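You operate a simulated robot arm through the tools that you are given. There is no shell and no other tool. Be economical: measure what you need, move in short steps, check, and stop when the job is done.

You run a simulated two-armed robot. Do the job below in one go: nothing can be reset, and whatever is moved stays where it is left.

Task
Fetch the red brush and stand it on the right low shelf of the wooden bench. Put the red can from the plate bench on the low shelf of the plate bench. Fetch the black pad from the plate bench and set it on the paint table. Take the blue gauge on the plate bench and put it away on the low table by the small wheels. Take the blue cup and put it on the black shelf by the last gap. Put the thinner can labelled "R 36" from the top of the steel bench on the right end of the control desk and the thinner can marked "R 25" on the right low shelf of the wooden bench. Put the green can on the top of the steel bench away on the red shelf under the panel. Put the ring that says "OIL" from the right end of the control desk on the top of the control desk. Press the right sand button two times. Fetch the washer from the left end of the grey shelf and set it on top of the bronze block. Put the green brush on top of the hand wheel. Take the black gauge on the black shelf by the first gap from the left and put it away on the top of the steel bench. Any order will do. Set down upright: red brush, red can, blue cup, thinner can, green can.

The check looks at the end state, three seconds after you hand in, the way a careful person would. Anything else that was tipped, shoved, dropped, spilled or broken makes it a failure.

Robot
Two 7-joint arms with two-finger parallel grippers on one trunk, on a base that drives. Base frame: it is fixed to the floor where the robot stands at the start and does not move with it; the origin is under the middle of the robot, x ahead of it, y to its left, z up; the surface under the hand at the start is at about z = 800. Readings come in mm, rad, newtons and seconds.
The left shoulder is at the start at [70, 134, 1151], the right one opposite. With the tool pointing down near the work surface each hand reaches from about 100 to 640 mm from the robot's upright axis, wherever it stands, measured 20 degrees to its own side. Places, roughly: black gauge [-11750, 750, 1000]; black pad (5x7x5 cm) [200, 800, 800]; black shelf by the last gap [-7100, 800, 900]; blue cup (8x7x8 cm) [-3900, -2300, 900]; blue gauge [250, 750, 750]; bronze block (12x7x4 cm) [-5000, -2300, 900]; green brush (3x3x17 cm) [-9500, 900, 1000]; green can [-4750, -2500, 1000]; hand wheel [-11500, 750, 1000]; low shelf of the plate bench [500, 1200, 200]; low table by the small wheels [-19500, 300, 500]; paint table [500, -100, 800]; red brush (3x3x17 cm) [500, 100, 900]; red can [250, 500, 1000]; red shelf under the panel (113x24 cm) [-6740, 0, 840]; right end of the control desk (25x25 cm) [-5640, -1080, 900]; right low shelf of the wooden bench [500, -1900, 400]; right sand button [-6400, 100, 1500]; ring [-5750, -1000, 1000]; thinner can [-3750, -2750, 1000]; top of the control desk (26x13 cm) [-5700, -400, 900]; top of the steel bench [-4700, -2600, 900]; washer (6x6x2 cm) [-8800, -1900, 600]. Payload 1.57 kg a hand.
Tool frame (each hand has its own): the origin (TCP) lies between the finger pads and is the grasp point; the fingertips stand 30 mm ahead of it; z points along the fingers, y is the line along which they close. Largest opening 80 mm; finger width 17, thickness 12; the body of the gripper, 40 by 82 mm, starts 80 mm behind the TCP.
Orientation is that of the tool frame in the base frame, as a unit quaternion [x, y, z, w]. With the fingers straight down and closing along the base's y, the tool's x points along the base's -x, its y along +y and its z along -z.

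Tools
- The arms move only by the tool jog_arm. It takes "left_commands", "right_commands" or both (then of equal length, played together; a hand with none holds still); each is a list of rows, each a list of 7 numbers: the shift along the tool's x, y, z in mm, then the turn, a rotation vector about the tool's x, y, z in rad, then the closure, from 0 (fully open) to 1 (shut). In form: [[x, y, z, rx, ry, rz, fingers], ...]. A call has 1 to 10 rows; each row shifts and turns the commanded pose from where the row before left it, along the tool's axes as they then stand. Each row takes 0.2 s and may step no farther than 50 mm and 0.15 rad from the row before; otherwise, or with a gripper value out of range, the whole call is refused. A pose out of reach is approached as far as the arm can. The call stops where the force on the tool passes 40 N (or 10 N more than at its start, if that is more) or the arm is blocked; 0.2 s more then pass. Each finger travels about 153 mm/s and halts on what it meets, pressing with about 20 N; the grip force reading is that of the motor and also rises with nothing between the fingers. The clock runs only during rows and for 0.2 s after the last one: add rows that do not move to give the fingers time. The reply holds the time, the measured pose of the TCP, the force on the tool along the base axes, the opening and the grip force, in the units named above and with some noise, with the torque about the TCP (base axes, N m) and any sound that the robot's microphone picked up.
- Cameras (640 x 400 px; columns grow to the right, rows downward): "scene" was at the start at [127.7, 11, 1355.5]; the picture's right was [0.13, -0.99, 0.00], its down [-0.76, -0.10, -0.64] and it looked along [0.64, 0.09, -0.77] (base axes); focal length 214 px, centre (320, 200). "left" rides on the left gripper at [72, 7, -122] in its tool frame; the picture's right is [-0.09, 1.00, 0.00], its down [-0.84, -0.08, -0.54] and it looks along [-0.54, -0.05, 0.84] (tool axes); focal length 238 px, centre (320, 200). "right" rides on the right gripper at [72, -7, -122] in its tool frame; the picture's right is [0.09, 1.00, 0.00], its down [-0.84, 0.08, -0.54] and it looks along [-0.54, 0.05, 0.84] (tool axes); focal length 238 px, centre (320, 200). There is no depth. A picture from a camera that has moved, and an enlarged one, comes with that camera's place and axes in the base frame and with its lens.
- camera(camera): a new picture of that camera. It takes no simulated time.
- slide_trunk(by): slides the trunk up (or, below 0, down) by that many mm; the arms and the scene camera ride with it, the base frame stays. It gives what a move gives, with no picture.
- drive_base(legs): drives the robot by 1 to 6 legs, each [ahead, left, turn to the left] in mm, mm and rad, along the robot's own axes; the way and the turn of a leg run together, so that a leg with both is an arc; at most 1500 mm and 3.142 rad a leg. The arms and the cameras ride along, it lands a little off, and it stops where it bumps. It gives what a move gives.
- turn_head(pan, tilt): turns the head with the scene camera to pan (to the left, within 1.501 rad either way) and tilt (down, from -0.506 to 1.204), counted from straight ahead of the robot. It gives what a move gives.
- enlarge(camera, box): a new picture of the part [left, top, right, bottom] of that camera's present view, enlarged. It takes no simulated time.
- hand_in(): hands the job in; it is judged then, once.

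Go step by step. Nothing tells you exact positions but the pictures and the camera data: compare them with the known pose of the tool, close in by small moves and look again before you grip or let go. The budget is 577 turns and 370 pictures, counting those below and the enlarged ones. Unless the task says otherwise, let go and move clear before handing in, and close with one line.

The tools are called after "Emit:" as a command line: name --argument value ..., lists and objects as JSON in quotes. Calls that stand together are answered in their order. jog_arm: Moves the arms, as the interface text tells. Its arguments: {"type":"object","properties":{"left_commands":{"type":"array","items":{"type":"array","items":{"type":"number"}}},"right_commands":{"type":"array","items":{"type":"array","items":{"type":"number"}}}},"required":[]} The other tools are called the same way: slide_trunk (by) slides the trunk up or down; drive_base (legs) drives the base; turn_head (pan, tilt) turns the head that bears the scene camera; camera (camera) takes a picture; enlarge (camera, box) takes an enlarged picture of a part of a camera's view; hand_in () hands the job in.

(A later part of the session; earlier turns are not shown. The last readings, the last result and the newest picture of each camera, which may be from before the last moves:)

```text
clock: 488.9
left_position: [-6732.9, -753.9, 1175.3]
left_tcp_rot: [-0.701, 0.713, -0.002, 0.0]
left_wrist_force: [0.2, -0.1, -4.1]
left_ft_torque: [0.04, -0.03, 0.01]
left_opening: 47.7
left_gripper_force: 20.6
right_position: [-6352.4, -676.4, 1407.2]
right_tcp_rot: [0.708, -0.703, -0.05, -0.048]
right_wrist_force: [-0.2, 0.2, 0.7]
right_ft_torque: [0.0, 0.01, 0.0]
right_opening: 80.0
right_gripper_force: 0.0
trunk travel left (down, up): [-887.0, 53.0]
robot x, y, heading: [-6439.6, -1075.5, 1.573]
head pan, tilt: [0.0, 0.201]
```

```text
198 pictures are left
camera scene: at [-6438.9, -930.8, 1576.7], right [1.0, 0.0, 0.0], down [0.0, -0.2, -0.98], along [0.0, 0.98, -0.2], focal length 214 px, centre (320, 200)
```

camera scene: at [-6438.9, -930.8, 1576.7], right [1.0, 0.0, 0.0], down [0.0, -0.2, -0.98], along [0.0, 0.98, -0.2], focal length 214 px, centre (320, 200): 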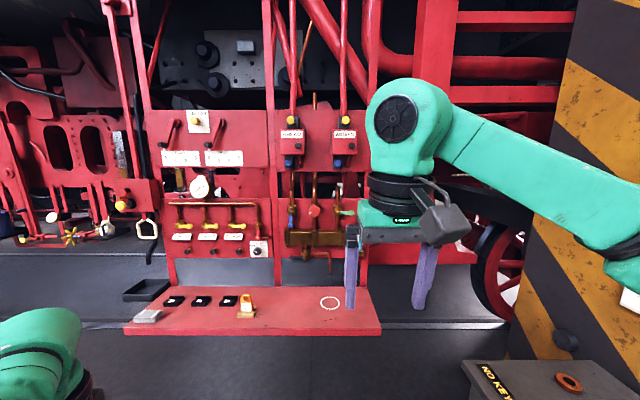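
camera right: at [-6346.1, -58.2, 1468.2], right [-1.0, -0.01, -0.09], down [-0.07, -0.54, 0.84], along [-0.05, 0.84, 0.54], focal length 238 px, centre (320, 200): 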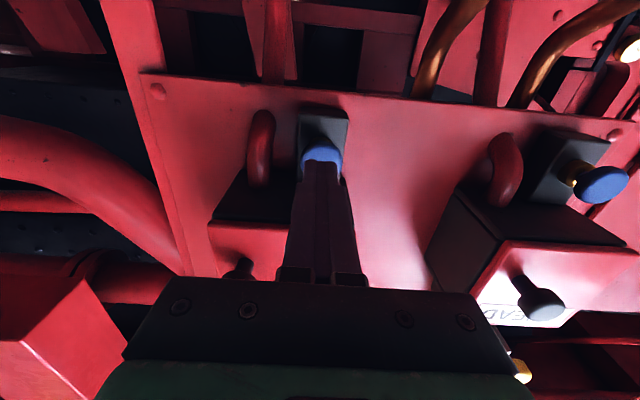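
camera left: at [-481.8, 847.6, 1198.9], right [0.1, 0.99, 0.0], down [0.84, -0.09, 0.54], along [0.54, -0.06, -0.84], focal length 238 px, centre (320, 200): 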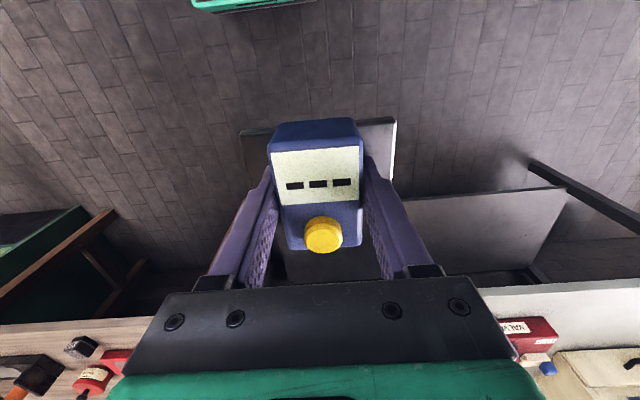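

Emit:
jog_arm --right_commands '[[0, 0, 0, 0, 0.14, 0, 0], [0, 0, 45, 0, 0, 0, 0], [0, 0, 45, 0, 0, 0, 0], [0, 0, 45, 0, 0, 0, 0], [0, 0, 45, 0, 0, 0, 0]]'

Emit:
drive_base --legs '[[-580, 0, 0], [0, 0, 1.57], [0, 0, 1.57]]'

Emit:
turn_head --pan 0.3 --tilt 0.4

Emit:
camera --camera "scene"

```text
clock: 490.1
left_position: [-6733.3, -752.0, 1175.9]
left_tcp_rot: [-0.702, 0.712, -0.001, 0.0]
left_wrist_force: [0.1, 0.0, -2.6]
left_ft_torque: [-0.02, -0.01, -0.01]
left_opening: 48.0
left_gripper_force: 19.9
right_position: [-6352.9, -675.4, 1226.7]
right_tcp_rot: [0.709, -0.705, 0.0, 0.001]
right_wrist_force: [0.9, 0.2, -0.7]
right_ft_torque: [0.01, -0.03, 0.03]
right_opening: 80.0
right_gripper_force: 0.1
trunk travel left (down, up): [-887.0, 53.0]
robot x, y, heading: [-6438.1, -1076.4, 1.571]
head pan, tilt: [0.0, 0.201]
```

```text
clock: 501.1
left_position: [-6141.3, -1978.0, 1174.7]
left_tcp_rot: [0.708, 0.706, 0.001, -0.001]
left_wrist_force: [0.3, 0.6, -3.7]
left_ft_torque: [0.06, -0.01, -0.02]
left_opening: 48.0
left_gripper_force: 20.3
right_position: [-6519.4, -2058.1, 1226.8]
right_tcp_rot: [0.701, 0.713, 0.001, 0.0]
right_wrist_force: [-0.7, 0.2, -0.3]
right_ft_torque: [-0.02, -0.02, 0.0]
right_opening: 80.1
right_gripper_force: 0.0
trunk travel left (down, up): [-887.0, 53.0]
robot x, y, heading: [-6437.8, -1655.7, -1.557]
head pan, tilt: [0.0, 0.201]
```

```text
clock: 501.9
left_position: [-6142.3, -1976.9, 1174.8]
left_tcp_rot: [0.709, 0.706, 0.0, -0.002]
left_wrist_force: [0.2, -0.9, -4.5]
left_ft_torque: [0.01, -0.01, -0.03]
left_opening: 48.2
left_gripper_force: 20.7
right_position: [-6518.8, -2057.7, 1227.8]
right_tcp_rot: [0.701, 0.713, 0.0, 0.0]
right_wrist_force: [-0.8, -0.9, -0.1]
right_ft_torque: [0.0, -0.03, -0.01]
right_opening: 80.1
right_gripper_force: 0.1
trunk travel left (down, up): [-887.0, 53.0]
robot x, y, heading: [-6438.0, -1659.3, -1.557]
head pan, tilt: [0.3, 0.4]
```

```text
197 pictures are left
camera scene: at [-6407.7, -1795.9, 1558.3], right [-0.95, -0.31, 0.0], down [-0.12, 0.37, -0.92], along [0.28, -0.88, -0.39], focal length 214 px, centre (320, 200)
```

scene: 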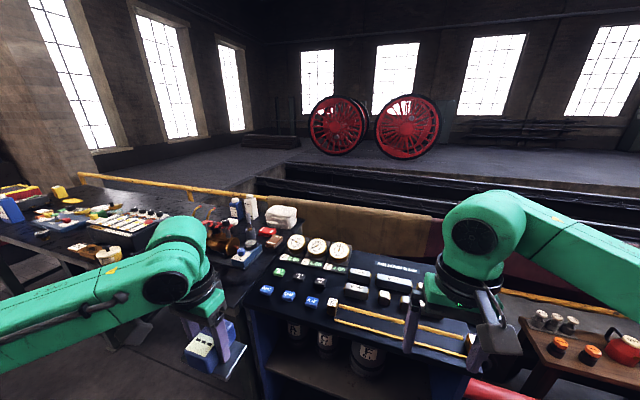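

Move east along the bench to the green can.

Emit:
drive_base --legs '[[0, 900, -0.014], [0, 860, 0]]'

Emit:
turn_head --pan 0 --tilt 0.6

Emit:
camera --camera "scene"

Emit:
camera --camera "right"

```text
clock: 510.8
left_position: [-4381.5, -1949.1, 1175.3]
left_tcp_rot: [0.706, 0.708, 0.001, -0.001]
left_wrist_force: [1.0, -0.7, -3.9]
left_ft_torque: [0.02, 0.0, -0.01]
left_opening: 47.8
left_gripper_force: 20.0
right_position: [-4759.2, -2032.8, 1226.7]
right_tcp_rot: [0.698, 0.716, 0.001, 0.0]
right_wrist_force: [0.2, 0.6, -0.7]
right_ft_torque: [-0.01, -0.02, -0.01]
right_opening: 79.9
right_gripper_force: 0.1
trunk travel left (down, up): [-887.0, 53.0]
robot x, y, heading: [-4681.5, -1634.6, -1.552]
head pan, tilt: [0.3, 0.4]
```

```text
clock: 511.6
left_position: [-4380.3, -1950.4, 1174.7]
left_tcp_rot: [0.706, 0.709, 0.001, -0.001]
left_wrist_force: [0.1, -0.3, -3.5]
left_ft_torque: [0.01, 0.0, 0.02]
left_opening: 47.7
left_gripper_force: 20.5
right_position: [-4757.8, -2032.6, 1227.9]
right_tcp_rot: [0.698, 0.716, 0.001, 0.0]
right_wrist_force: [0.1, -0.9, 0.1]
right_ft_torque: [0.03, 0.01, 0.0]
right_opening: 80.1
right_gripper_force: 0.1
trunk travel left (down, up): [-887.0, 53.0]
robot x, y, heading: [-4681.8, -1634.7, -1.55]
head pan, tilt: [0.0, 0.6]
```

```text
196 pictures are left
camera scene: at [-4675.3, -1771.2, 1540.1], right [-1.0, -0.02, 0.0], down [-0.01, 0.56, -0.83], along [0.02, -0.82, -0.56], focal length 214 px, centre (320, 200)
```

scene: 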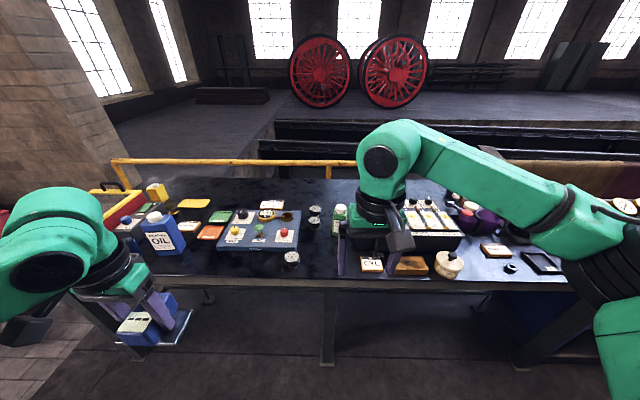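

```text
195 pictures are left
camera right: at [-4764.5, -1962.0, 1349.8], right [0.99, 0.12, 0.0], down [0.1, -0.83, 0.54], along [0.06, -0.54, -0.84], focal length 238 px, centre (320, 200)
```

right: 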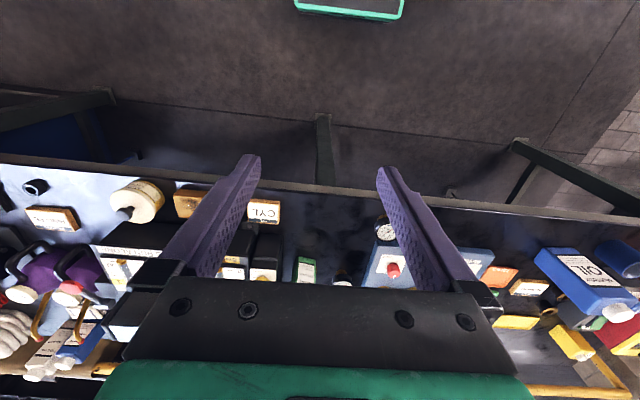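

Emit:
drive_base --legs '[[300, 0, -0.018]]'

Emit:
camera --camera "right"

Emit:
camera --camera "scene"

```text
clock: 513.7
left_position: [-4383.7, -2261.4, 1176.5]
left_tcp_rot: [0.713, 0.701, -0.001, 0.0]
left_wrist_force: [0.0, 0.6, -4.6]
left_ft_torque: [0.0, 0.01, 0.0]
left_opening: 47.9
left_gripper_force: 19.8
right_position: [-4762.8, -2336.5, 1228.4]
right_tcp_rot: [0.705, 0.709, -0.001, 0.002]
right_wrist_force: [0.7, -0.1, 0.0]
right_ft_torque: [-0.02, -0.03, 0.02]
right_opening: 80.1
right_gripper_force: 0.0
trunk travel left (down, up): [-887.0, 53.0]
robot x, y, heading: [-4677.4, -1939.1, -1.565]
head pan, tilt: [0.0, 0.6]
```

```text
194 pictures are left
camera right: at [-4767.5, -2265.0, 1350.6], right [1.0, 0.1, 0.0], down [0.08, -0.83, 0.54], along [0.05, -0.54, -0.84], focal length 238 px, centre (320, 200)
```

right: 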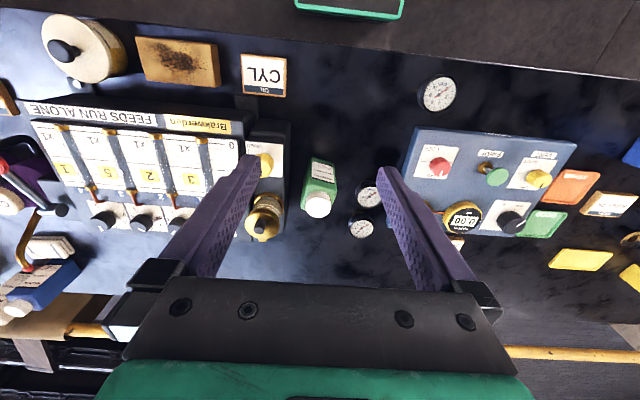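

```text
193 pictures are left
camera scene: at [-4674.7, -2075.6, 1540.4], right [-1.0, 0.0, 0.0], down [0.0, 0.56, -0.83], along [0.0, -0.83, -0.56], focal length 214 px, centre (320, 200)
```

scene: 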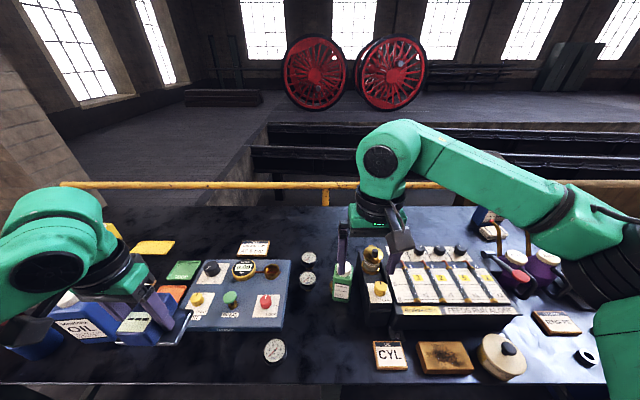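

Emit:
enlarge --camera "right" --box '[260, 130, 380, 240]'

Emit:
enlarge --camera "scene" --box '[290, 220, 410, 330]'

```text
3.64 times, centred on (320, 185) of right
camera zoom: at [-4767.5, -2265.0, 1350.6], right [1.0, 0.1, 0.0], down [0.08, -0.83, 0.54], along [0.05, -0.54, -0.84], focal length 867 px, centre (320, 254)
```

zoom: 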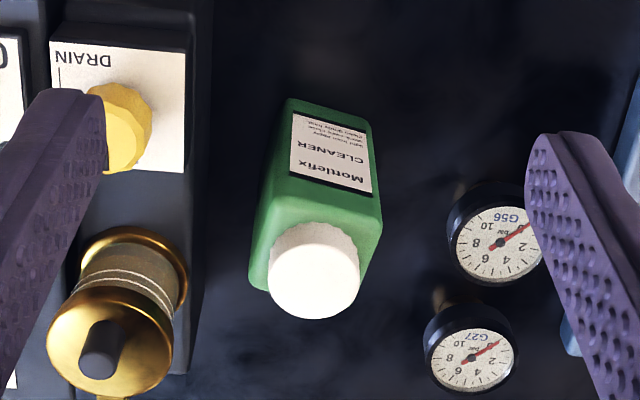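

```text
3.64 times, centred on (350, 275) of scene
camera zoom: at [-4674.7, -2075.6, 1540.4], right [-1.0, 0.0, 0.0], down [0.0, 0.56, -0.83], along [0.0, -0.83, -0.56], focal length 780 px, centre (211, -73)
```

zoom: 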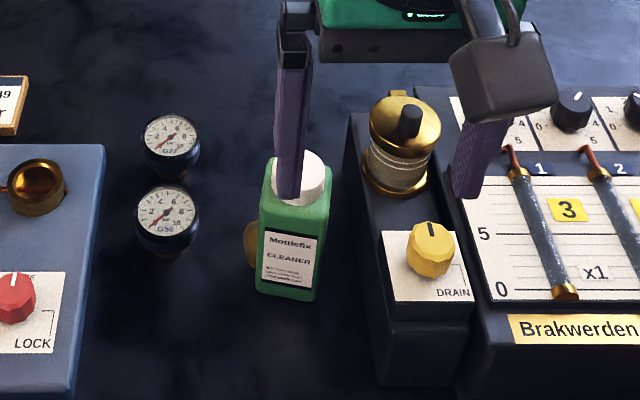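

Green "CLEANER" can centre ≈ (−4749, −2504), yaw about −0.22, cap top ≈1000. Approach with partly closed fingers.

Emit:
jog_arm --right_commands '[[0, 0, 0, 0, 0, 0.11, 0.13], [0, 0, 0, 0, 0, 0.11, 0.13], [-40.2, 12.6, 0, 0, 0, 0, 0.13], [-40.2, 12.6, 0, 0, 0, 0, 0.13], [-40.2, 12.6, 0, 0, 0, 0, 0.13], [-40.2, 12.6, 0, 0, 0, 0, 0.13], [0, 0, 45, 0, 0, 0, 0.13], [0, 0, 45, 0, 0, 0, 0.13]]'

Emit:
camera --camera "right"

```text
clock: 515.5
left_position: [-4384.2, -2264.0, 1175.2]
left_tcp_rot: [0.713, 0.701, 0.0, -0.001]
left_wrist_force: [0.8, -0.4, -3.6]
left_ft_torque: [0.03, -0.02, 0.01]
left_opening: 47.6
left_gripper_force: 19.6
right_position: [-4748.0, -2507.9, 1137.2]
right_tcp_rot: [0.778, 0.628, 0.0, 0.0]
right_wrist_force: [0.3, 0.2, -0.4]
right_ft_torque: [-0.02, 0.01, 0.04]
right_opening: 69.5
right_gripper_force: 0.0
trunk travel left (down, up): [-887.0, 53.0]
robot x, y, heading: [-4675.6, -1940.3, -1.571]
head pan, tilt: [0.0, 0.6]
```

```text
190 pictures are left
camera right: at [-4738.9, -2436.4, 1259.9], right [0.99, -0.12, 0.0], down [-0.1, -0.83, 0.54], along [-0.06, -0.54, -0.84], focal length 238 px, centre (320, 200)
```

right: 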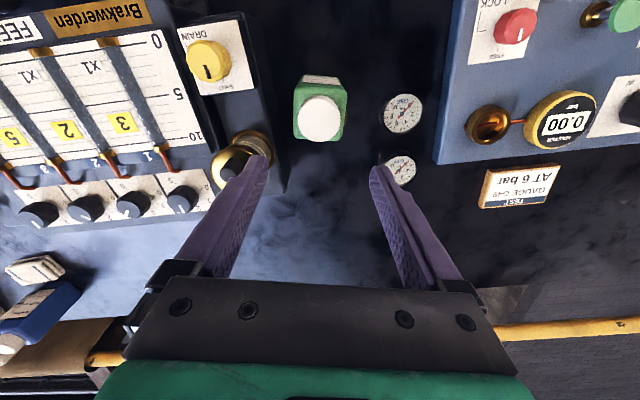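

Emit:
jog_arm --right_commands '[[6, 1, 45, 0, 0, 0, 0.13], [0, 0, 45, 0, 0, 0, 0.13], [0, 0, 30, 0, 0, 0, 0.13]]'

Emit:
camera --camera "right"

```text
clock: 516.3
left_position: [-4382.1, -2263.9, 1175.1]
left_tcp_rot: [0.713, 0.701, 0.0, -0.001]
left_wrist_force: [0.5, 0.0, -3.9]
left_ft_torque: [-0.01, -0.01, -0.01]
left_opening: 47.9
left_gripper_force: 20.0
right_position: [-4744.6, -2499.1, 1017.4]
right_tcp_rot: [0.779, 0.627, 0.001, 0.001]
right_wrist_force: [-1.1, 0.0, 0.5]
right_ft_torque: [0.01, -0.02, -0.03]
right_opening: 69.7
right_gripper_force: 0.0
trunk travel left (down, up): [-887.0, 53.0]
robot x, y, heading: [-4676.4, -1940.8, -1.57]
head pan, tilt: [0.0, 0.6]
```

```text
189 pictures are left
camera right: at [-4734.5, -2429.7, 1140.9], right [0.99, -0.12, 0.0], down [-0.1, -0.83, 0.54], along [-0.07, -0.54, -0.84], focal length 238 px, centre (320, 200)
```

right: 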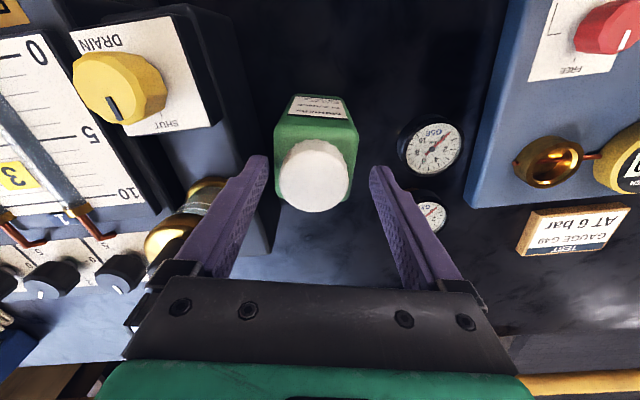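

Emit:
jog_arm --right_commands '[[0, -2, 40, 0, 0, 0, 0.13], [0, 0, 38, 0, 0, 0, 0.13], [0, 0, 0, 0, 0, 0, 0.6], [0, 0, 0, 0, 0, 0, 1], [0, 0, 0, 0, 0, 0, 1]]'

Emit:
camera --camera "right"

```text
clock: 517.5
left_position: [-4382.9, -2263.3, 1175.0]
left_tcp_rot: [0.713, 0.701, 0.0, -0.001]
left_wrist_force: [-0.4, 0.3, -3.4]
left_ft_torque: [0.03, -0.01, 0.0]
left_opening: 48.1
left_gripper_force: 20.0
right_position: [-4748.5, -2499.4, 939.5]
right_tcp_rot: [0.779, 0.627, 0.0, 0.001]
right_wrist_force: [-1.0, -1.0, 6.3]
right_ft_torque: [0.2, 0.29, 0.05]
right_opening: 58.1
right_gripper_force: 20.2
trunk travel left (down, up): [-887.0, 53.0]
robot x, y, heading: [-4679.9, -1940.9, -1.565]
head pan, tilt: [0.0, 0.6]
```

```text
188 pictures are left
camera right: at [-4738.0, -2429.2, 1062.3], right [0.99, -0.12, 0.0], down [-0.1, -0.83, 0.54], along [-0.07, -0.54, -0.84], focal length 238 px, centre (320, 200)
```

right: 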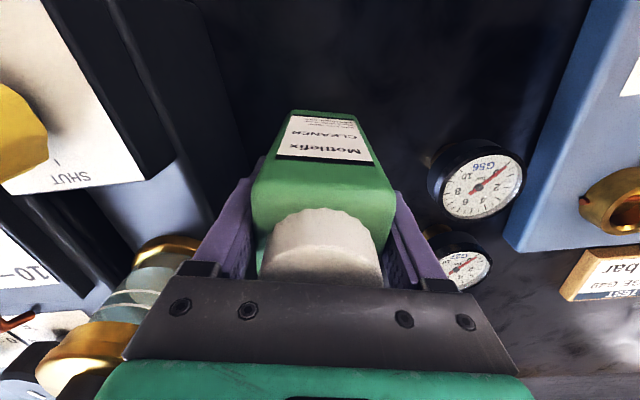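

Emit:
jog_arm --right_commands '[[0, 0, -15, 0, 0, 0, 1], [0, 0, -40, 0, 0, 0, 1], [0, 0, -45, 0, 0, 0, 1], [0, 0, -45, 0, 0, 0, 1], [0, 0, -45, 0, 0, 0, 1], [0, 0, -30, 0, 0, 0, 1]]'

Emit:
drive_base --legs '[[-320, 0, 0]]'

Emit:
camera --camera "right"

Emit:
camera --camera "scene"

```text
clock: 518.9
left_position: [-4382.6, -2262.2, 1174.0]
left_tcp_rot: [0.713, 0.701, 0.001, -0.001]
left_wrist_force: [0.2, -0.2, -4.8]
left_ft_torque: [-0.05, -0.01, 0.01]
left_opening: 47.9
left_gripper_force: 20.2
right_position: [-4746.7, -2499.7, 1160.8]
right_tcp_rot: [0.779, 0.627, 0.0, 0.0]
right_wrist_force: [0.0, 0.3, -3.5]
right_ft_torque: [-0.02, 0.0, 0.0]
right_opening: 58.1
right_gripper_force: 20.1
trunk travel left (down, up): [-887.0, 53.0]
robot x, y, heading: [-4674.7, -1943.1, -1.57]
head pan, tilt: [0.0, 0.6]
```

```text
clock: 521.0
left_position: [-4384.4, -1947.3, 1173.4]
left_tcp_rot: [0.715, 0.699, 0.0, -0.002]
left_wrist_force: [-0.3, 0.1, -4.0]
left_ft_torque: [0.03, 0.0, 0.02]
left_opening: 47.9
left_gripper_force: 20.1
right_position: [-4751.4, -2182.4, 1158.3]
right_tcp_rot: [0.78, 0.626, 0.0, -0.001]
right_wrist_force: [-0.7, -0.6, -3.9]
right_ft_torque: [0.0, -0.01, 0.01]
right_opening: 58.2
right_gripper_force: 19.8
trunk travel left (down, up): [-887.0, 53.0]
robot x, y, heading: [-4679.4, -1619.9, -1.576]
head pan, tilt: [0.0, 0.6]
```

```text
187 pictures are left
camera right: at [-4739.8, -2111.7, 1280.9], right [0.99, -0.13, 0.0], down [-0.11, -0.83, 0.54], along [-0.07, -0.54, -0.84], focal length 238 px, centre (320, 200)
```

right: 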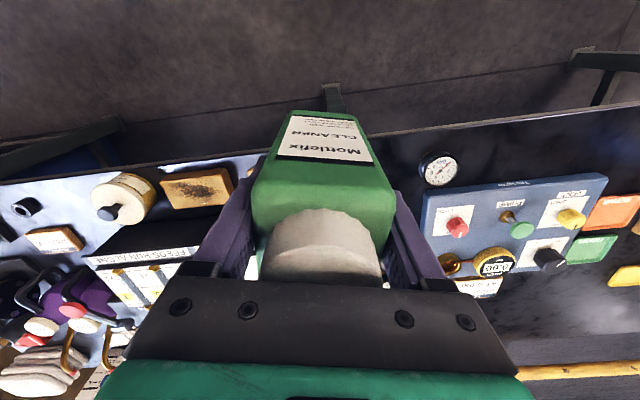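

```text
186 pictures are left
camera scene: at [-4675.3, -1762.5, 1539.6], right [-1.0, 0.0, 0.0], down [0.0, 0.57, -0.82], along [0.0, -0.82, -0.57], focal length 214 px, centre (320, 200)
```

scene: 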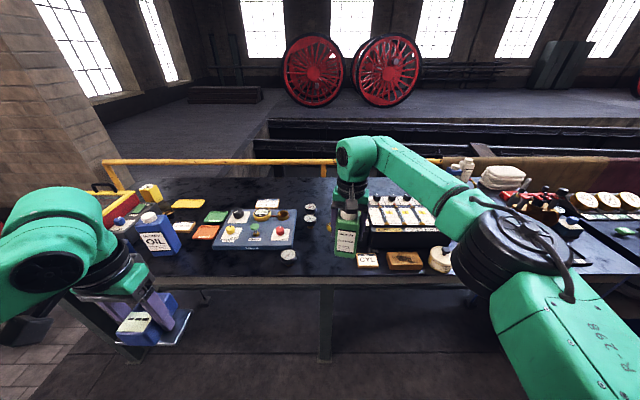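

Emit:
jog_arm --right_commands '[[40, -5, 0, 0, 0, 0, 1], [40, -5, 0, 0, 0, 0, 1], [40, -5, 0, 0, 0, 0, 1], [30, -5, 0, 0, 0, 0, 1]]'

Emit:
drive_base --legs '[[0, -900, 0], [0, -890, 0], [0, 0, 1.57], [0, 0, 1.57], [650, 0, 0]]'

Emit:
turn_head --pan 0 --tilt 0.5

Emit:
camera --camera "scene"

```text
clock: 522.0
left_position: [-4384.7, -1944.5, 1175.8]
left_tcp_rot: [0.716, 0.698, 0.0, -0.001]
left_wrist_force: [0.2, -0.3, -4.5]
left_ft_torque: [0.03, 0.0, -0.04]
left_opening: 47.9
left_gripper_force: 19.8
right_position: [-4737.6, -2028.6, 1160.2]
right_tcp_rot: [0.781, 0.624, 0.0, 0.001]
right_wrist_force: [0.4, 1.9, -3.5]
right_ft_torque: [-0.03, 0.01, -0.01]
right_opening: 57.8
right_gripper_force: 20.6
trunk travel left (down, up): [-887.0, 53.0]
robot x, y, heading: [-4675.0, -1620.4, -1.577]
head pan, tilt: [0.0, 0.6]
```

```text
clock: 541.9
left_position: [-6795.4, -666.0, 1175.4]
left_tcp_rot: [0.713, -0.701, 0.002, -0.001]
left_wrist_force: [0.7, -0.4, -2.8]
left_ft_torque: [-0.02, -0.02, -0.03]
left_opening: 47.9
left_gripper_force: 20.1
right_position: [-6444.9, -567.9, 1160.9]
right_tcp_rot: [-0.64, 0.769, 0.002, 0.0]
right_wrist_force: [0.2, -0.3, -4.2]
right_ft_torque: [0.01, 0.01, 0.02]
right_opening: 58.0
right_gripper_force: 20.3
trunk travel left (down, up): [-887.0, 53.0]
robot x, y, heading: [-6493.8, -977.6, 1.605]
head pan, tilt: [0.0, 0.6]
```

```text
clock: 542.6
left_position: [-6796.0, -664.8, 1175.3]
left_tcp_rot: [0.712, -0.702, 0.001, 0.0]
left_wrist_force: [0.2, -0.1, -3.9]
left_ft_torque: [-0.03, -0.04, 0.0]
left_opening: 48.0
left_gripper_force: 20.2
right_position: [-6446.4, -567.4, 1159.8]
right_tcp_rot: [-0.639, 0.769, 0.001, -0.001]
right_wrist_force: [0.5, -0.8, -3.5]
right_ft_torque: [-0.01, 0.02, -0.01]
right_opening: 57.9
right_gripper_force: 19.6
trunk travel left (down, up): [-887.0, 53.0]
robot x, y, heading: [-6494.2, -978.4, 1.605]
head pan, tilt: [0.0, 0.499]
```

```text
185 pictures are left
camera scene: at [-6496.4, -836.3, 1549.1], right [1.0, 0.03, 0.0], down [0.02, -0.48, -0.88], along [-0.03, 0.88, -0.48], focal length 214 px, centre (320, 200)
```

scene: 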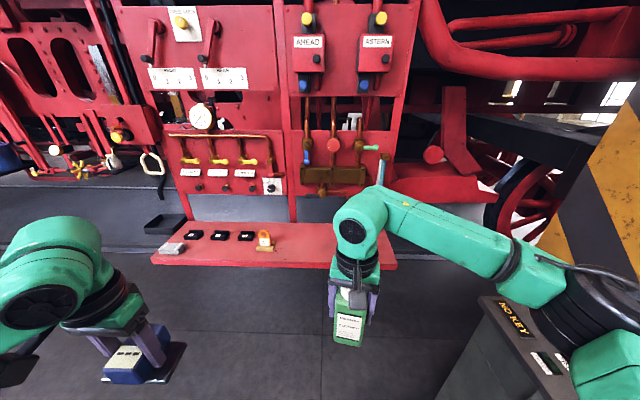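

Emit:
drive_base --legs '[[0, 0, -0.035], [330, -20, 0]]'

Emit:
camera --camera "right"

Emit:
camera --camera "scene"

```text
clock: 545.1
left_position: [-6762.7, -326.8, 1175.7]
left_tcp_rot: [-0.699, 0.715, -0.001, 0.001]
left_wrist_force: [-0.4, -0.1, -3.9]
left_ft_torque: [-0.04, -0.01, -0.02]
left_opening: 48.0
left_gripper_force: 20.2
right_position: [-6410.1, -241.4, 1161.4]
right_tcp_rot: [-0.626, 0.78, 0.002, 0.001]
right_wrist_force: [-0.7, 0.3, -3.5]
right_ft_torque: [0.0, 0.02, 0.0]
right_opening: 57.7
right_gripper_force: 19.9
trunk travel left (down, up): [-887.0, 53.0]
robot x, y, heading: [-6471.2, -650.5, 1.567]
head pan, tilt: [0.0, 0.499]
```

```text
184 pictures are left
camera right: at [-6418.0, -314.7, 1283.8], right [-0.99, 0.13, 0.0], down [0.11, 0.83, 0.54], along [0.07, 0.54, -0.84], focal length 238 px, centre (320, 200)
```

right: 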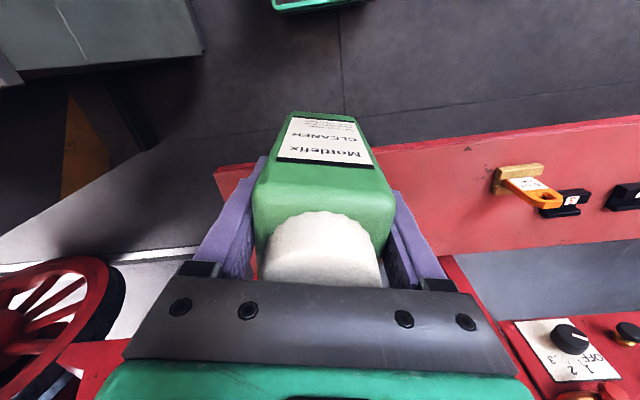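

```text
183 pictures are left
camera scene: at [-6470.5, -510.1, 1549.4], right [1.0, 0.0, 0.0], down [0.0, -0.48, -0.88], along [0.0, 0.88, -0.48], focal length 214 px, centre (320, 200)
```

scene: 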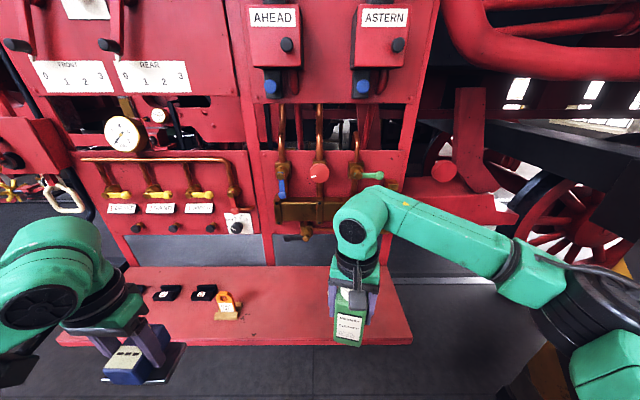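

Emit:
drive_base --legs '[[100, 0, 0]]'

Emit:
slide_trunk --by -120

Emit:
jog_arm --right_commands '[[-38, -9, 0, 0, 0, 0, 1], [-38, -9, 0, 0, 0, 0, 1], [0, 0, 40, 0, 0, 0, 1]]'

Emit:
camera --camera "right"

Emit:
camera --camera "scene"

```text
clock: 546.3
left_position: [-6762.3, -230.2, 1176.3]
left_tcp_rot: [-0.698, 0.716, 0.002, 0.001]
left_wrist_force: [-0.4, 0.3, -4.3]
left_ft_torque: [0.01, 0.0, -0.02]
left_opening: 47.6
left_gripper_force: 20.3
right_position: [-6409.4, -147.0, 1162.9]
right_tcp_rot: [-0.625, 0.781, 0.002, 0.002]
right_wrist_force: [-0.6, -1.3, -3.5]
right_ft_torque: [0.01, 0.02, -0.03]
right_opening: 57.9
right_gripper_force: 20.2
trunk travel left (down, up): [-887.0, 53.0]
robot x, y, heading: [-6472.7, -552.0, 1.564]
head pan, tilt: [0.0, 0.499]
```

```text
clock: 547.8
left_position: [-6762.8, -225.4, 1055.9]
left_tcp_rot: [-0.698, 0.716, -0.001, -0.002]
left_wrist_force: [0.4, 0.8, -3.8]
left_ft_torque: [-0.01, -0.03, 0.03]
left_opening: 47.9
left_gripper_force: 19.9
right_position: [-6409.5, -141.1, 1039.0]
right_tcp_rot: [-0.625, 0.78, 0.001, 0.0]
right_wrist_force: [-0.3, -0.5, -4.6]
right_ft_torque: [-0.03, 0.03, -0.01]
right_opening: 57.7
right_gripper_force: 20.8
trunk travel left (down, up): [-767.0, 173.0]
robot x, y, heading: [-6468.6, -550.8, 1.569]
head pan, tilt: [0.0, 0.499]
```

```text
clock: 548.6
left_position: [-6762.0, -224.7, 1055.1]
left_tcp_rot: [-0.698, 0.716, -0.001, -0.001]
left_wrist_force: [0.2, -0.9, -3.9]
left_ft_torque: [-0.01, 0.04, -0.01]
left_opening: 47.9
left_gripper_force: 19.8
right_position: [-6373.3, -71.0, 1002.3]
right_tcp_rot: [-0.626, 0.78, 0.001, -0.001]
right_wrist_force: [0.3, -0.7, -4.0]
right_ft_torque: [0.04, -0.03, 0.03]
right_opening: 57.9
right_gripper_force: 19.9
trunk travel left (down, up): [-767.0, 173.0]
robot x, y, heading: [-6473.1, -548.5, 1.565]
head pan, tilt: [0.0, 0.499]
```

```text
182 pictures are left
camera right: at [-6382.4, -143.2, 1125.1], right [-0.99, 0.13, 0.0], down [0.11, 0.83, 0.54], along [0.07, 0.54, -0.84], focal length 238 px, centre (320, 200)
```

right: 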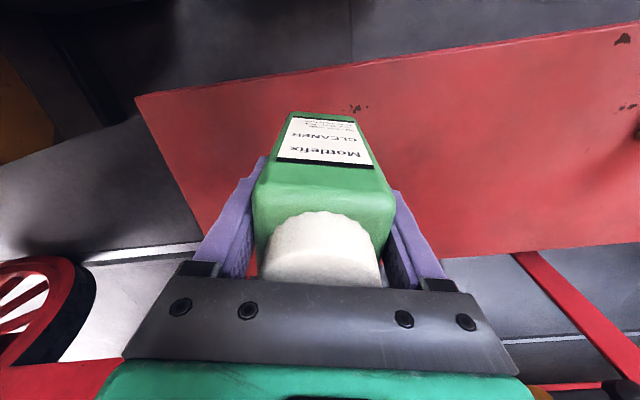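

```text
181 pictures are left
camera scene: at [-6469.6, -407.7, 1429.1], right [1.0, 0.0, 0.0], down [0.0, -0.48, -0.88], along [0.0, 0.88, -0.48], focal length 214 px, centre (320, 200)
```

scene: 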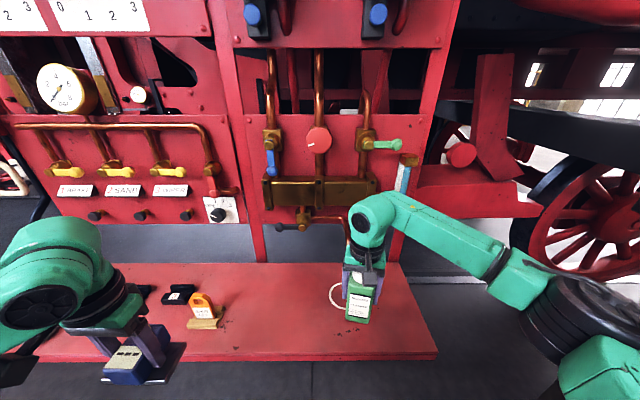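

Emit:
jog_arm --right_commands '[[0, 0, 40, 0, 0, 0, 1], [0, 0, 20, 0, 0, 0, 1], [0, 0, 8, 0, 0, 0, 1]]'

Emit:
jog_arm --right_commands '[[0, 0, 2, 0, 0, 0, 1], [0, 0, 2, 0, 0, 0, 1], [0, 0, 2, 0, 0, 0, 1]]'

```text
clock: 549.4
left_position: [-6762.8, -225.6, 1054.6]
left_tcp_rot: [-0.699, 0.715, -0.001, -0.001]
left_wrist_force: [0.1, 0.0, -4.1]
left_ft_torque: [-0.01, 0.0, 0.01]
left_opening: 47.9
left_gripper_force: 20.1
right_position: [-6375.8, -71.2, 933.0]
right_tcp_rot: [-0.625, 0.781, 0.001, -0.001]
right_wrist_force: [0.9, -0.7, -3.3]
right_ft_torque: [0.05, -0.03, -0.02]
right_opening: 57.7
right_gripper_force: 20.2
trunk travel left (down, up): [-767.0, 173.0]
robot x, y, heading: [-6471.1, -548.9, 1.568]
head pan, tilt: [0.0, 0.499]
```

```text
clock: 550.2
left_position: [-6762.1, -225.5, 1054.6]
left_tcp_rot: [-0.698, 0.716, 0.0, 0.0]
left_wrist_force: [0.2, 0.1, -4.8]
left_ft_torque: [0.03, 0.03, -0.03]
left_opening: 48.1
left_gripper_force: 19.6
right_position: [-6374.1, -69.9, 924.7]
right_tcp_rot: [-0.625, 0.781, 0.0, 0.0]
right_wrist_force: [-0.1, 0.6, -3.4]
right_ft_torque: [0.01, 0.01, -0.01]
right_opening: 58.0
right_gripper_force: 19.9
trunk travel left (down, up): [-767.0, 173.0]
robot x, y, heading: [-6471.9, -553.0, 1.564]
head pan, tilt: [0.0, 0.499]
```

Emit:
jog_arm --right_commands '[[0, 0, 2, 0, 0, 0, 1], [0, 0, 2, 0, 0, 0, 1], [0, 0, 2, 0, 0, 0, 1]]'

Emit:
jog_arm --right_commands '[[0, 0, 2, 0, 0, 0, 1], [0, 0, 1, 0, 0, 0, 1]]'

```text
clock: 551.0
left_position: [-6761.8, -225.0, 1055.0]
left_tcp_rot: [-0.699, 0.715, 0.0, -0.001]
left_wrist_force: [-0.4, 0.1, -3.9]
left_ft_torque: [-0.05, 0.02, 0.01]
left_opening: 47.8
left_gripper_force: 20.2
right_position: [-6375.2, -69.3, 920.2]
right_tcp_rot: [-0.625, 0.78, 0.001, 0.0]
right_wrist_force: [-0.3, -0.6, -3.5]
right_ft_torque: [0.01, -0.01, -0.02]
right_opening: 57.8
right_gripper_force: 20.5
trunk travel left (down, up): [-767.0, 173.0]
robot x, y, heading: [-6473.7, -549.2, 1.567]
head pan, tilt: [0.0, 0.499]
```

```text
clock: 551.6
left_position: [-6761.5, -227.4, 1054.4]
left_tcp_rot: [-0.698, 0.716, -0.001, 0.0]
left_wrist_force: [0.2, 0.3, -3.8]
left_ft_torque: [0.0, 0.0, 0.0]
left_opening: 47.8
left_gripper_force: 19.8
right_position: [-6375.4, -69.9, 920.7]
right_tcp_rot: [-0.624, 0.781, 0.003, 0.001]
right_wrist_force: [1.0, 2.9, 11.6]
right_ft_torque: [-0.38, -0.44, 0.1]
right_opening: 57.8
right_gripper_force: 19.8
trunk travel left (down, up): [-767.0, 173.0]
robot x, y, heading: [-6469.8, -553.5, 1.56]
head pan, tilt: [0.0, 0.499]
```

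Contact. Release and rise.

Emit:
jog_arm --right_commands '[[0, 0, 1, 0, 0, 0, 0.7], [0, 0, 0, 0, 0, 0, 0.2], [0, 0, 0, 0, 0, 0, 0], [0, 0, 0, 0, 0, 0, 0], [0, 0, -30, 0, 0, 0, 0], [0, 0, -45, 0, 0, 0, 0], [0, 0, -45, 0, 0, 0, 0], [0, 0, -45, 0, 0, 0, 0]]'

Emit:
drive_base --legs '[[-600, 0, 0]]'

Emit:
camera --camera "scene"

```text
clock: 553.4
left_position: [-6763.4, -226.8, 1056.0]
left_tcp_rot: [-0.698, 0.716, 0.0, 0.0]
left_wrist_force: [-0.1, -0.1, -2.7]
left_ft_torque: [-0.02, 0.0, -0.03]
left_opening: 48.0
left_gripper_force: 19.9
right_position: [-6373.0, -71.7, 1081.5]
right_tcp_rot: [-0.625, 0.78, 0.0, 0.0]
right_wrist_force: [-0.5, -0.7, -0.3]
right_ft_torque: [0.01, -0.02, -0.04]
right_opening: 80.3
right_gripper_force: 0.0
trunk travel left (down, up): [-767.0, 173.0]
robot x, y, heading: [-6468.6, -553.6, 1.568]
head pan, tilt: [0.0, 0.499]
```

```text
clock: 556.8
left_position: [-6765.7, -821.3, 1055.8]
left_tcp_rot: [-0.702, 0.712, -0.001, 0.0]
left_wrist_force: [-1.2, 0.6, -4.5]
left_ft_torque: [-0.03, -0.01, 0.03]
left_opening: 48.0
left_gripper_force: 19.8
right_position: [-6376.8, -662.0, 1079.6]
right_tcp_rot: [-0.628, 0.778, 0.001, -0.001]
right_wrist_force: [1.0, 0.0, 0.8]
right_ft_torque: [-0.02, -0.04, 0.03]
right_opening: 79.9
right_gripper_force: 0.1
trunk travel left (down, up): [-767.0, 173.0]
robot x, y, heading: [-6469.2, -1142.3, 1.577]
head pan, tilt: [0.0, 0.499]
```

```text
180 pictures are left
camera scene: at [-6471.2, -1000.5, 1429.0], right [1.0, 0.01, 0.0], down [0.0, -0.48, -0.88], along [0.0, 0.88, -0.48], focal length 214 px, centre (320, 200)
```

scene: 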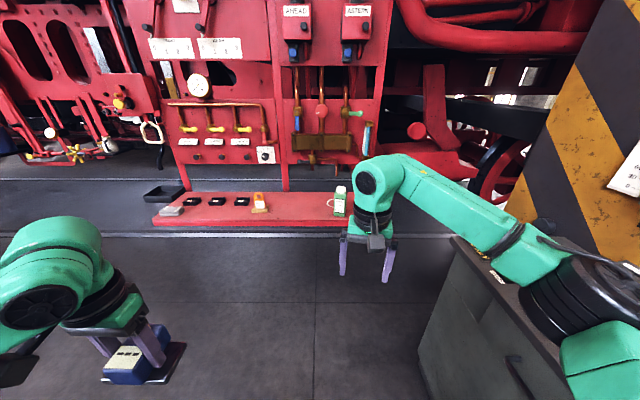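

Green can placed. Before fetching the cup, look west for the black shelf and gaps.

Emit:
turn_head --pan 0.9 --tilt 0.15

Emit:
camera --camera "scene"

Emit:
turn_head --pan 0.45 --tilt 0.15

Emit:
camera --camera "scene"

```text
clock: 558.0
left_position: [-6766.4, -821.6, 1057.1]
left_tcp_rot: [-0.703, 0.712, -0.001, 0.0]
left_wrist_force: [0.1, -0.7, -4.1]
left_ft_torque: [-0.03, -0.02, 0.0]
left_opening: 47.8
left_gripper_force: 19.7
right_position: [-6378.6, -662.4, 1080.2]
right_tcp_rot: [-0.629, 0.778, 0.001, 0.0]
right_wrist_force: [-0.6, -0.2, 0.1]
right_ft_torque: [-0.03, -0.01, -0.01]
right_opening: 80.0
right_gripper_force: 0.0
trunk travel left (down, up): [-767.0, 173.0]
robot x, y, heading: [-6469.8, -1147.6, 1.576]
head pan, tilt: [0.901, 0.15]
```

```text
179 pictures are left
camera scene: at [-6543.7, -1035.1, 1461.5], right [0.62, 0.79, 0.0], down [0.12, -0.09, -0.99], along [-0.78, 0.61, -0.15], focal length 214 px, centre (320, 200)
```

scene: 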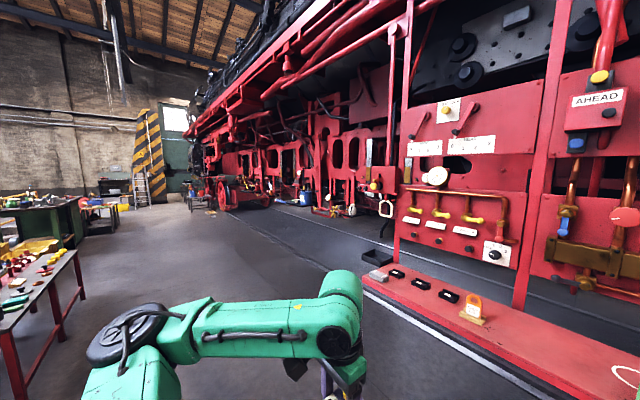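

```text
clock: 558.9
left_position: [-6765.8, -821.8, 1055.3]
left_tcp_rot: [-0.702, 0.712, -0.001, 0.0]
left_wrist_force: [-0.2, 0.9, -3.9]
left_ft_torque: [-0.03, 0.01, 0.01]
left_opening: 47.8
left_gripper_force: 20.3
right_position: [-6378.3, -663.4, 1080.9]
right_tcp_rot: [-0.629, 0.777, 0.001, -0.001]
right_wrist_force: [0.3, -0.3, -0.4]
right_ft_torque: [-0.04, 0.01, 0.01]
right_opening: 80.0
right_gripper_force: 0.1
trunk travel left (down, up): [-767.0, 173.0]
robot x, y, heading: [-6469.0, -1142.6, 1.576]
head pan, tilt: [0.45, 0.15]
```

```text
178 pictures are left
camera scene: at [-6511.6, -1009.3, 1461.5], right [0.9, 0.44, 0.0], down [0.07, -0.13, -0.99], along [-0.44, 0.89, -0.15], focal length 214 px, centre (320, 200)
```

scene: 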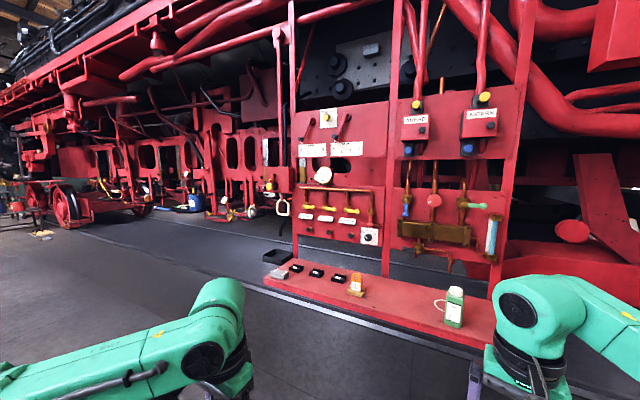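

Emit:
drive_base --legs '[[0, 700, 0]]'

Emit:
turn_head --pan 0 --tilt 0.25

Emit:
camera --camera "scene"

Emit:
turn_head --pan 0.6 --tilt 0.2

Emit:
camera --camera "scene"

```text
clock: 562.7
left_position: [-7474.4, -828.0, 1055.6]
left_tcp_rot: [-0.703, 0.711, -0.001, 0.0]
left_wrist_force: [-1.5, 0.9, -2.8]
left_ft_torque: [-0.01, -0.03, -0.03]
left_opening: 47.9
left_gripper_force: 19.5
right_position: [-7088.1, -667.7, 1079.8]
right_tcp_rot: [-0.63, 0.776, 0.001, 0.0]
right_wrist_force: [-1.1, 0.0, -0.4]
right_ft_torque: [-0.02, -0.01, -0.01]
right_opening: 80.1
right_gripper_force: 0.1
trunk travel left (down, up): [-767.0, 173.0]
robot x, y, heading: [-7180.4, -1146.9, 1.574]
head pan, tilt: [0.45, 0.15]
```

```text
clock: 563.6
left_position: [-7475.0, -828.0, 1055.2]
left_tcp_rot: [-0.703, 0.711, -0.001, 0.001]
left_wrist_force: [0.9, 0.0, -4.4]
left_ft_torque: [-0.02, -0.01, 0.0]
left_opening: 47.7
left_gripper_force: 20.0
right_position: [-7088.1, -668.4, 1079.5]
right_tcp_rot: [-0.631, 0.776, 0.001, -0.001]
right_wrist_force: [0.3, 0.2, -0.4]
right_ft_torque: [0.01, 0.01, 0.0]
right_opening: 80.0
right_gripper_force: 0.1
trunk travel left (down, up): [-767.0, 173.0]
robot x, y, heading: [-7177.8, -1150.7, 1.58]
head pan, tilt: [0.0, 0.25]
```

```text
177 pictures are left
camera scene: at [-7180.0, -1004.3, 1452.3], right [1.0, 0.01, 0.0], down [0.0, -0.25, -0.97], along [-0.01, 0.97, -0.25], focal length 214 px, centre (320, 200)
```

scene: 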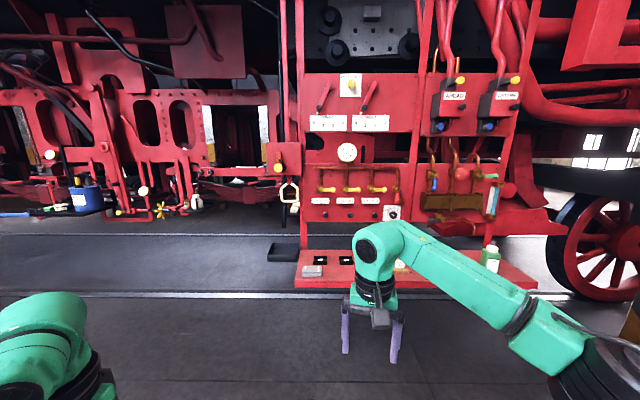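

```text
clock: 564.6
left_position: [-7474.7, -827.5, 1055.9]
left_tcp_rot: [-0.704, 0.71, -0.001, 0.0]
left_wrist_force: [0.8, 0.8, -3.4]
left_ft_torque: [-0.02, -0.01, 0.02]
left_opening: 47.7
left_gripper_force: 20.1
right_position: [-7088.9, -667.9, 1080.1]
right_tcp_rot: [-0.63, 0.776, 0.001, 0.0]
right_wrist_force: [0.0, -0.3, -0.1]
right_ft_torque: [0.01, -0.01, 0.02]
right_opening: 80.1
right_gripper_force: 0.1
trunk travel left (down, up): [-767.0, 173.0]
robot x, y, heading: [-7179.1, -1149.6, 1.58]
head pan, tilt: [0.6, 0.201]
```

```text
176 pictures are left
camera scene: at [-7232.2, -1021.2, 1456.8], right [0.82, 0.57, 0.0], down [0.11, -0.16, -0.98], along [-0.56, 0.8, -0.2], focal length 214 px, centre (320, 200)
```

scene: 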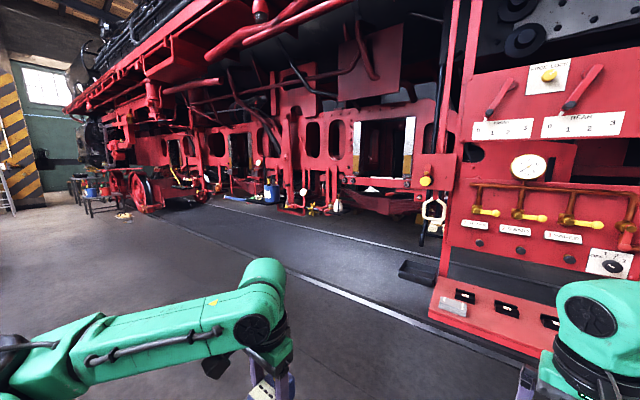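

Emit:
turn_head --pan 0.25 --tilt 0.2

Emit:
enlarge --camera "scene" --box '[180, 60, 420, 230]'

```text
clock: 565.5
left_position: [-7474.8, -829.0, 1054.6]
left_tcp_rot: [-0.703, 0.711, -0.002, 0.0]
left_wrist_force: [0.0, -0.3, -3.4]
left_ft_torque: [-0.03, -0.03, -0.02]
left_opening: 48.0
left_gripper_force: 19.9
right_position: [-7086.8, -668.4, 1079.4]
right_tcp_rot: [-0.631, 0.776, 0.001, -0.001]
right_wrist_force: [0.1, 0.4, -0.3]
right_ft_torque: [0.01, 0.01, 0.02]
right_opening: 80.0
right_gripper_force: 0.1
trunk travel left (down, up): [-767.0, 173.0]
robot x, y, heading: [-7178.0, -1149.4, 1.582]
head pan, tilt: [0.25, 0.201]
```

```text
2.35 times, centred on (300, 145) of scene
camera zoom: at [-7203.0, -1007.7, 1456.8], right [0.97, 0.26, 0.0], down [0.05, -0.19, -0.98], along [-0.25, 0.95, -0.2], focal length 505 px, centre (367, 329)
```

zoom: 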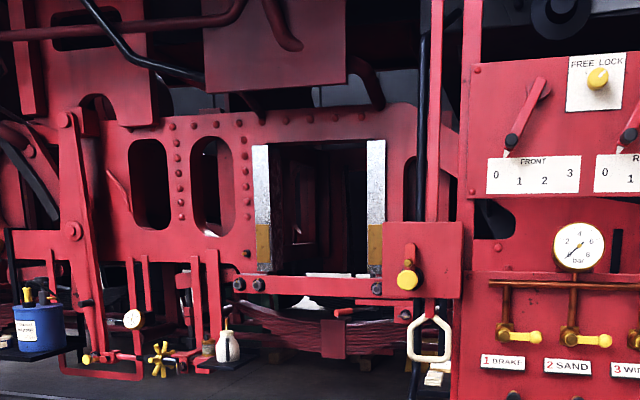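

The target shelf is behind the red panel; I'll view it later from the west. Now fetch the blue cup.

Emit:
drive_base --legs '[[0, -740, 0], [-500, 0, 0], [0, 0, 1.57], [0, 0, 1.56], [0, 1300, 0], [0, 1300, 0]]'

Emit:
turn_head --pan 0 --tilt 0.6

Emit:
camera --camera "scene"

```text
clock: 591.9
left_position: [-3550.8, -1988.7, 1054.6]
left_tcp_rot: [0.719, 0.695, 0.001, -0.001]
left_wrist_force: [-0.2, 0.5, -3.0]
left_ft_torque: [0.05, -0.02, 0.02]
left_opening: 48.0
left_gripper_force: 19.8
right_position: [-3942.0, -2139.9, 1078.6]
right_tcp_rot: [0.784, 0.621, 0.001, 0.001]
right_wrist_force: [0.6, 0.4, 0.4]
right_ft_torque: [-0.01, -0.02, -0.02]
right_opening: 80.3
right_gripper_force: 0.1
trunk travel left (down, up): [-767.0, 173.0]
robot x, y, heading: [-3840.5, -1664.2, -1.591]
head pan, tilt: [0.25, 0.201]
```

```text
clock: 592.8
left_position: [-3551.5, -1989.2, 1055.3]
left_tcp_rot: [0.719, 0.695, -0.001, -0.001]
left_wrist_force: [0.2, 0.8, -3.5]
left_ft_torque: [0.01, 0.0, 0.01]
left_opening: 47.9
left_gripper_force: 19.8
right_position: [-3942.5, -2139.7, 1081.1]
right_tcp_rot: [0.784, 0.621, 0.0, 0.001]
right_wrist_force: [-0.2, 0.4, -0.3]
right_ft_torque: [0.03, -0.05, 0.02]
right_opening: 79.9
right_gripper_force: 0.0
trunk travel left (down, up): [-767.0, 173.0]
robot x, y, heading: [-3835.3, -1659.5, -1.588]
head pan, tilt: [0.0, 0.6]
```

```text
174 pictures are left
camera scene: at [-3838.6, -1799.7, 1420.1], right [-1.0, 0.02, 0.0], down [0.01, 0.56, -0.83], along [-0.01, -0.83, -0.56], focal length 214 px, centre (320, 200)
```

scene: 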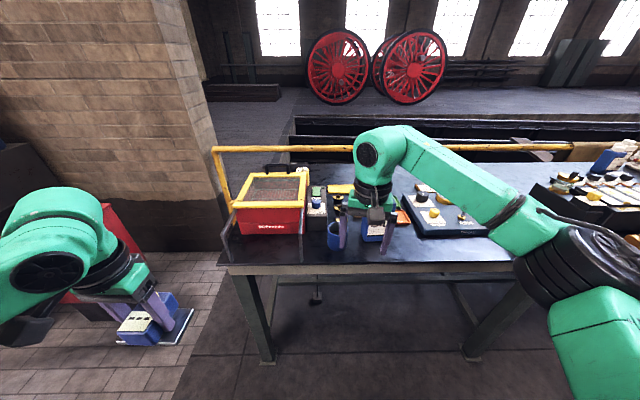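

Emit:
jog_arm --right_commands '[[20, 0, -40, 0, 0, -0.11, 0], [20, 0, -40, 0, 0, -0.11, 0], [20, 20, 0, 0, 0, 0, 0]]'

Emit:
drive_base --legs '[[200, 0, 0.018]]'

Emit:
camera --camera "right"

Emit:
enlarge --camera "scene" --box '[270, 180, 430, 340]'

```text
clock: 593.6
left_position: [-3550.0, -1989.2, 1054.1]
left_tcp_rot: [0.72, 0.694, 0.0, -0.001]
left_wrist_force: [0.3, -0.1, -4.4]
left_ft_torque: [0.0, 0.01, -0.01]
left_opening: 48.1
left_gripper_force: 19.7
right_position: [-3914.5, -2081.6, 1158.6]
right_tcp_rot: [0.711, 0.703, 0.0, 0.001]
right_wrist_force: [-0.4, -0.1, -0.2]
right_ft_torque: [-0.02, 0.02, 0.03]
right_opening: 80.1
right_gripper_force: 0.2
trunk travel left (down, up): [-767.0, 173.0]
robot x, y, heading: [-3838.1, -1659.5, -1.586]
head pan, tilt: [0.0, 0.6]
```

```text
clock: 595.2
left_position: [-3549.0, -2185.0, 1055.9]
left_tcp_rot: [0.715, 0.699, -0.001, 0.0]
left_wrist_force: [-0.2, 0.6, -3.7]
left_ft_torque: [0.0, 0.02, 0.0]
left_opening: 47.8
left_gripper_force: 20.2
right_position: [-3912.5, -2282.0, 1160.0]
right_tcp_rot: [0.707, 0.708, 0.0, 0.002]
right_wrist_force: [-0.1, -0.8, 0.1]
right_ft_torque: [-0.03, 0.01, 0.0]
right_opening: 80.2
right_gripper_force: 0.0
trunk travel left (down, up): [-767.0, 173.0]
robot x, y, heading: [-3838.3, -1863.0, -1.574]
head pan, tilt: [0.0, 0.6]
```

```text
173 pictures are left
camera right: at [-3917.4, -2210.7, 1282.6], right [1.0, 0.09, 0.0], down [0.08, -0.84, 0.54], along [0.05, -0.54, -0.84], focal length 238 px, centre (320, 200)
```

right: 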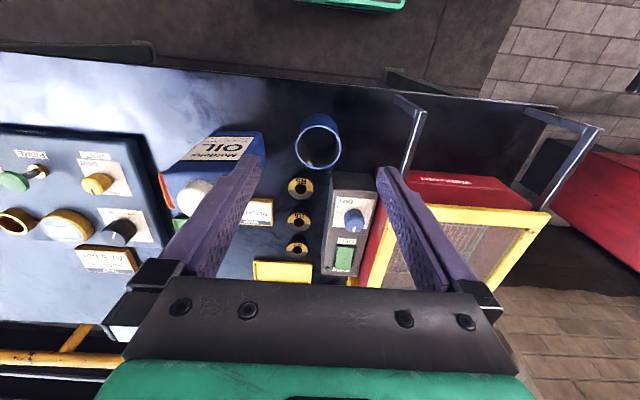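

```text
2.50 times, centred on (350, 260) of scene
camera zoom: at [-3839.1, -1999.2, 1420.3], right [-1.0, 0.0, 0.0], down [0.0, 0.56, -0.83], along [0.0, -0.83, -0.56], focal length 536 px, centre (245, 50)
```

zoom: 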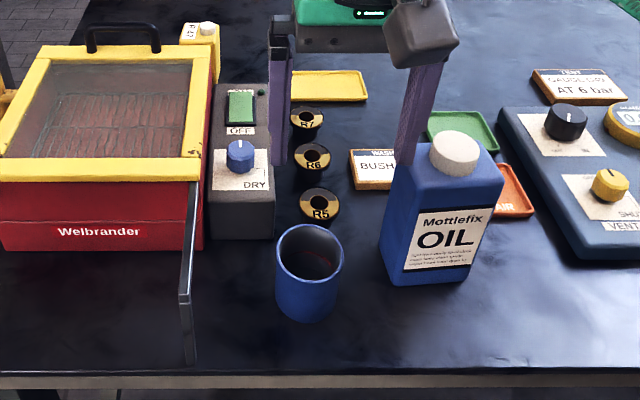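

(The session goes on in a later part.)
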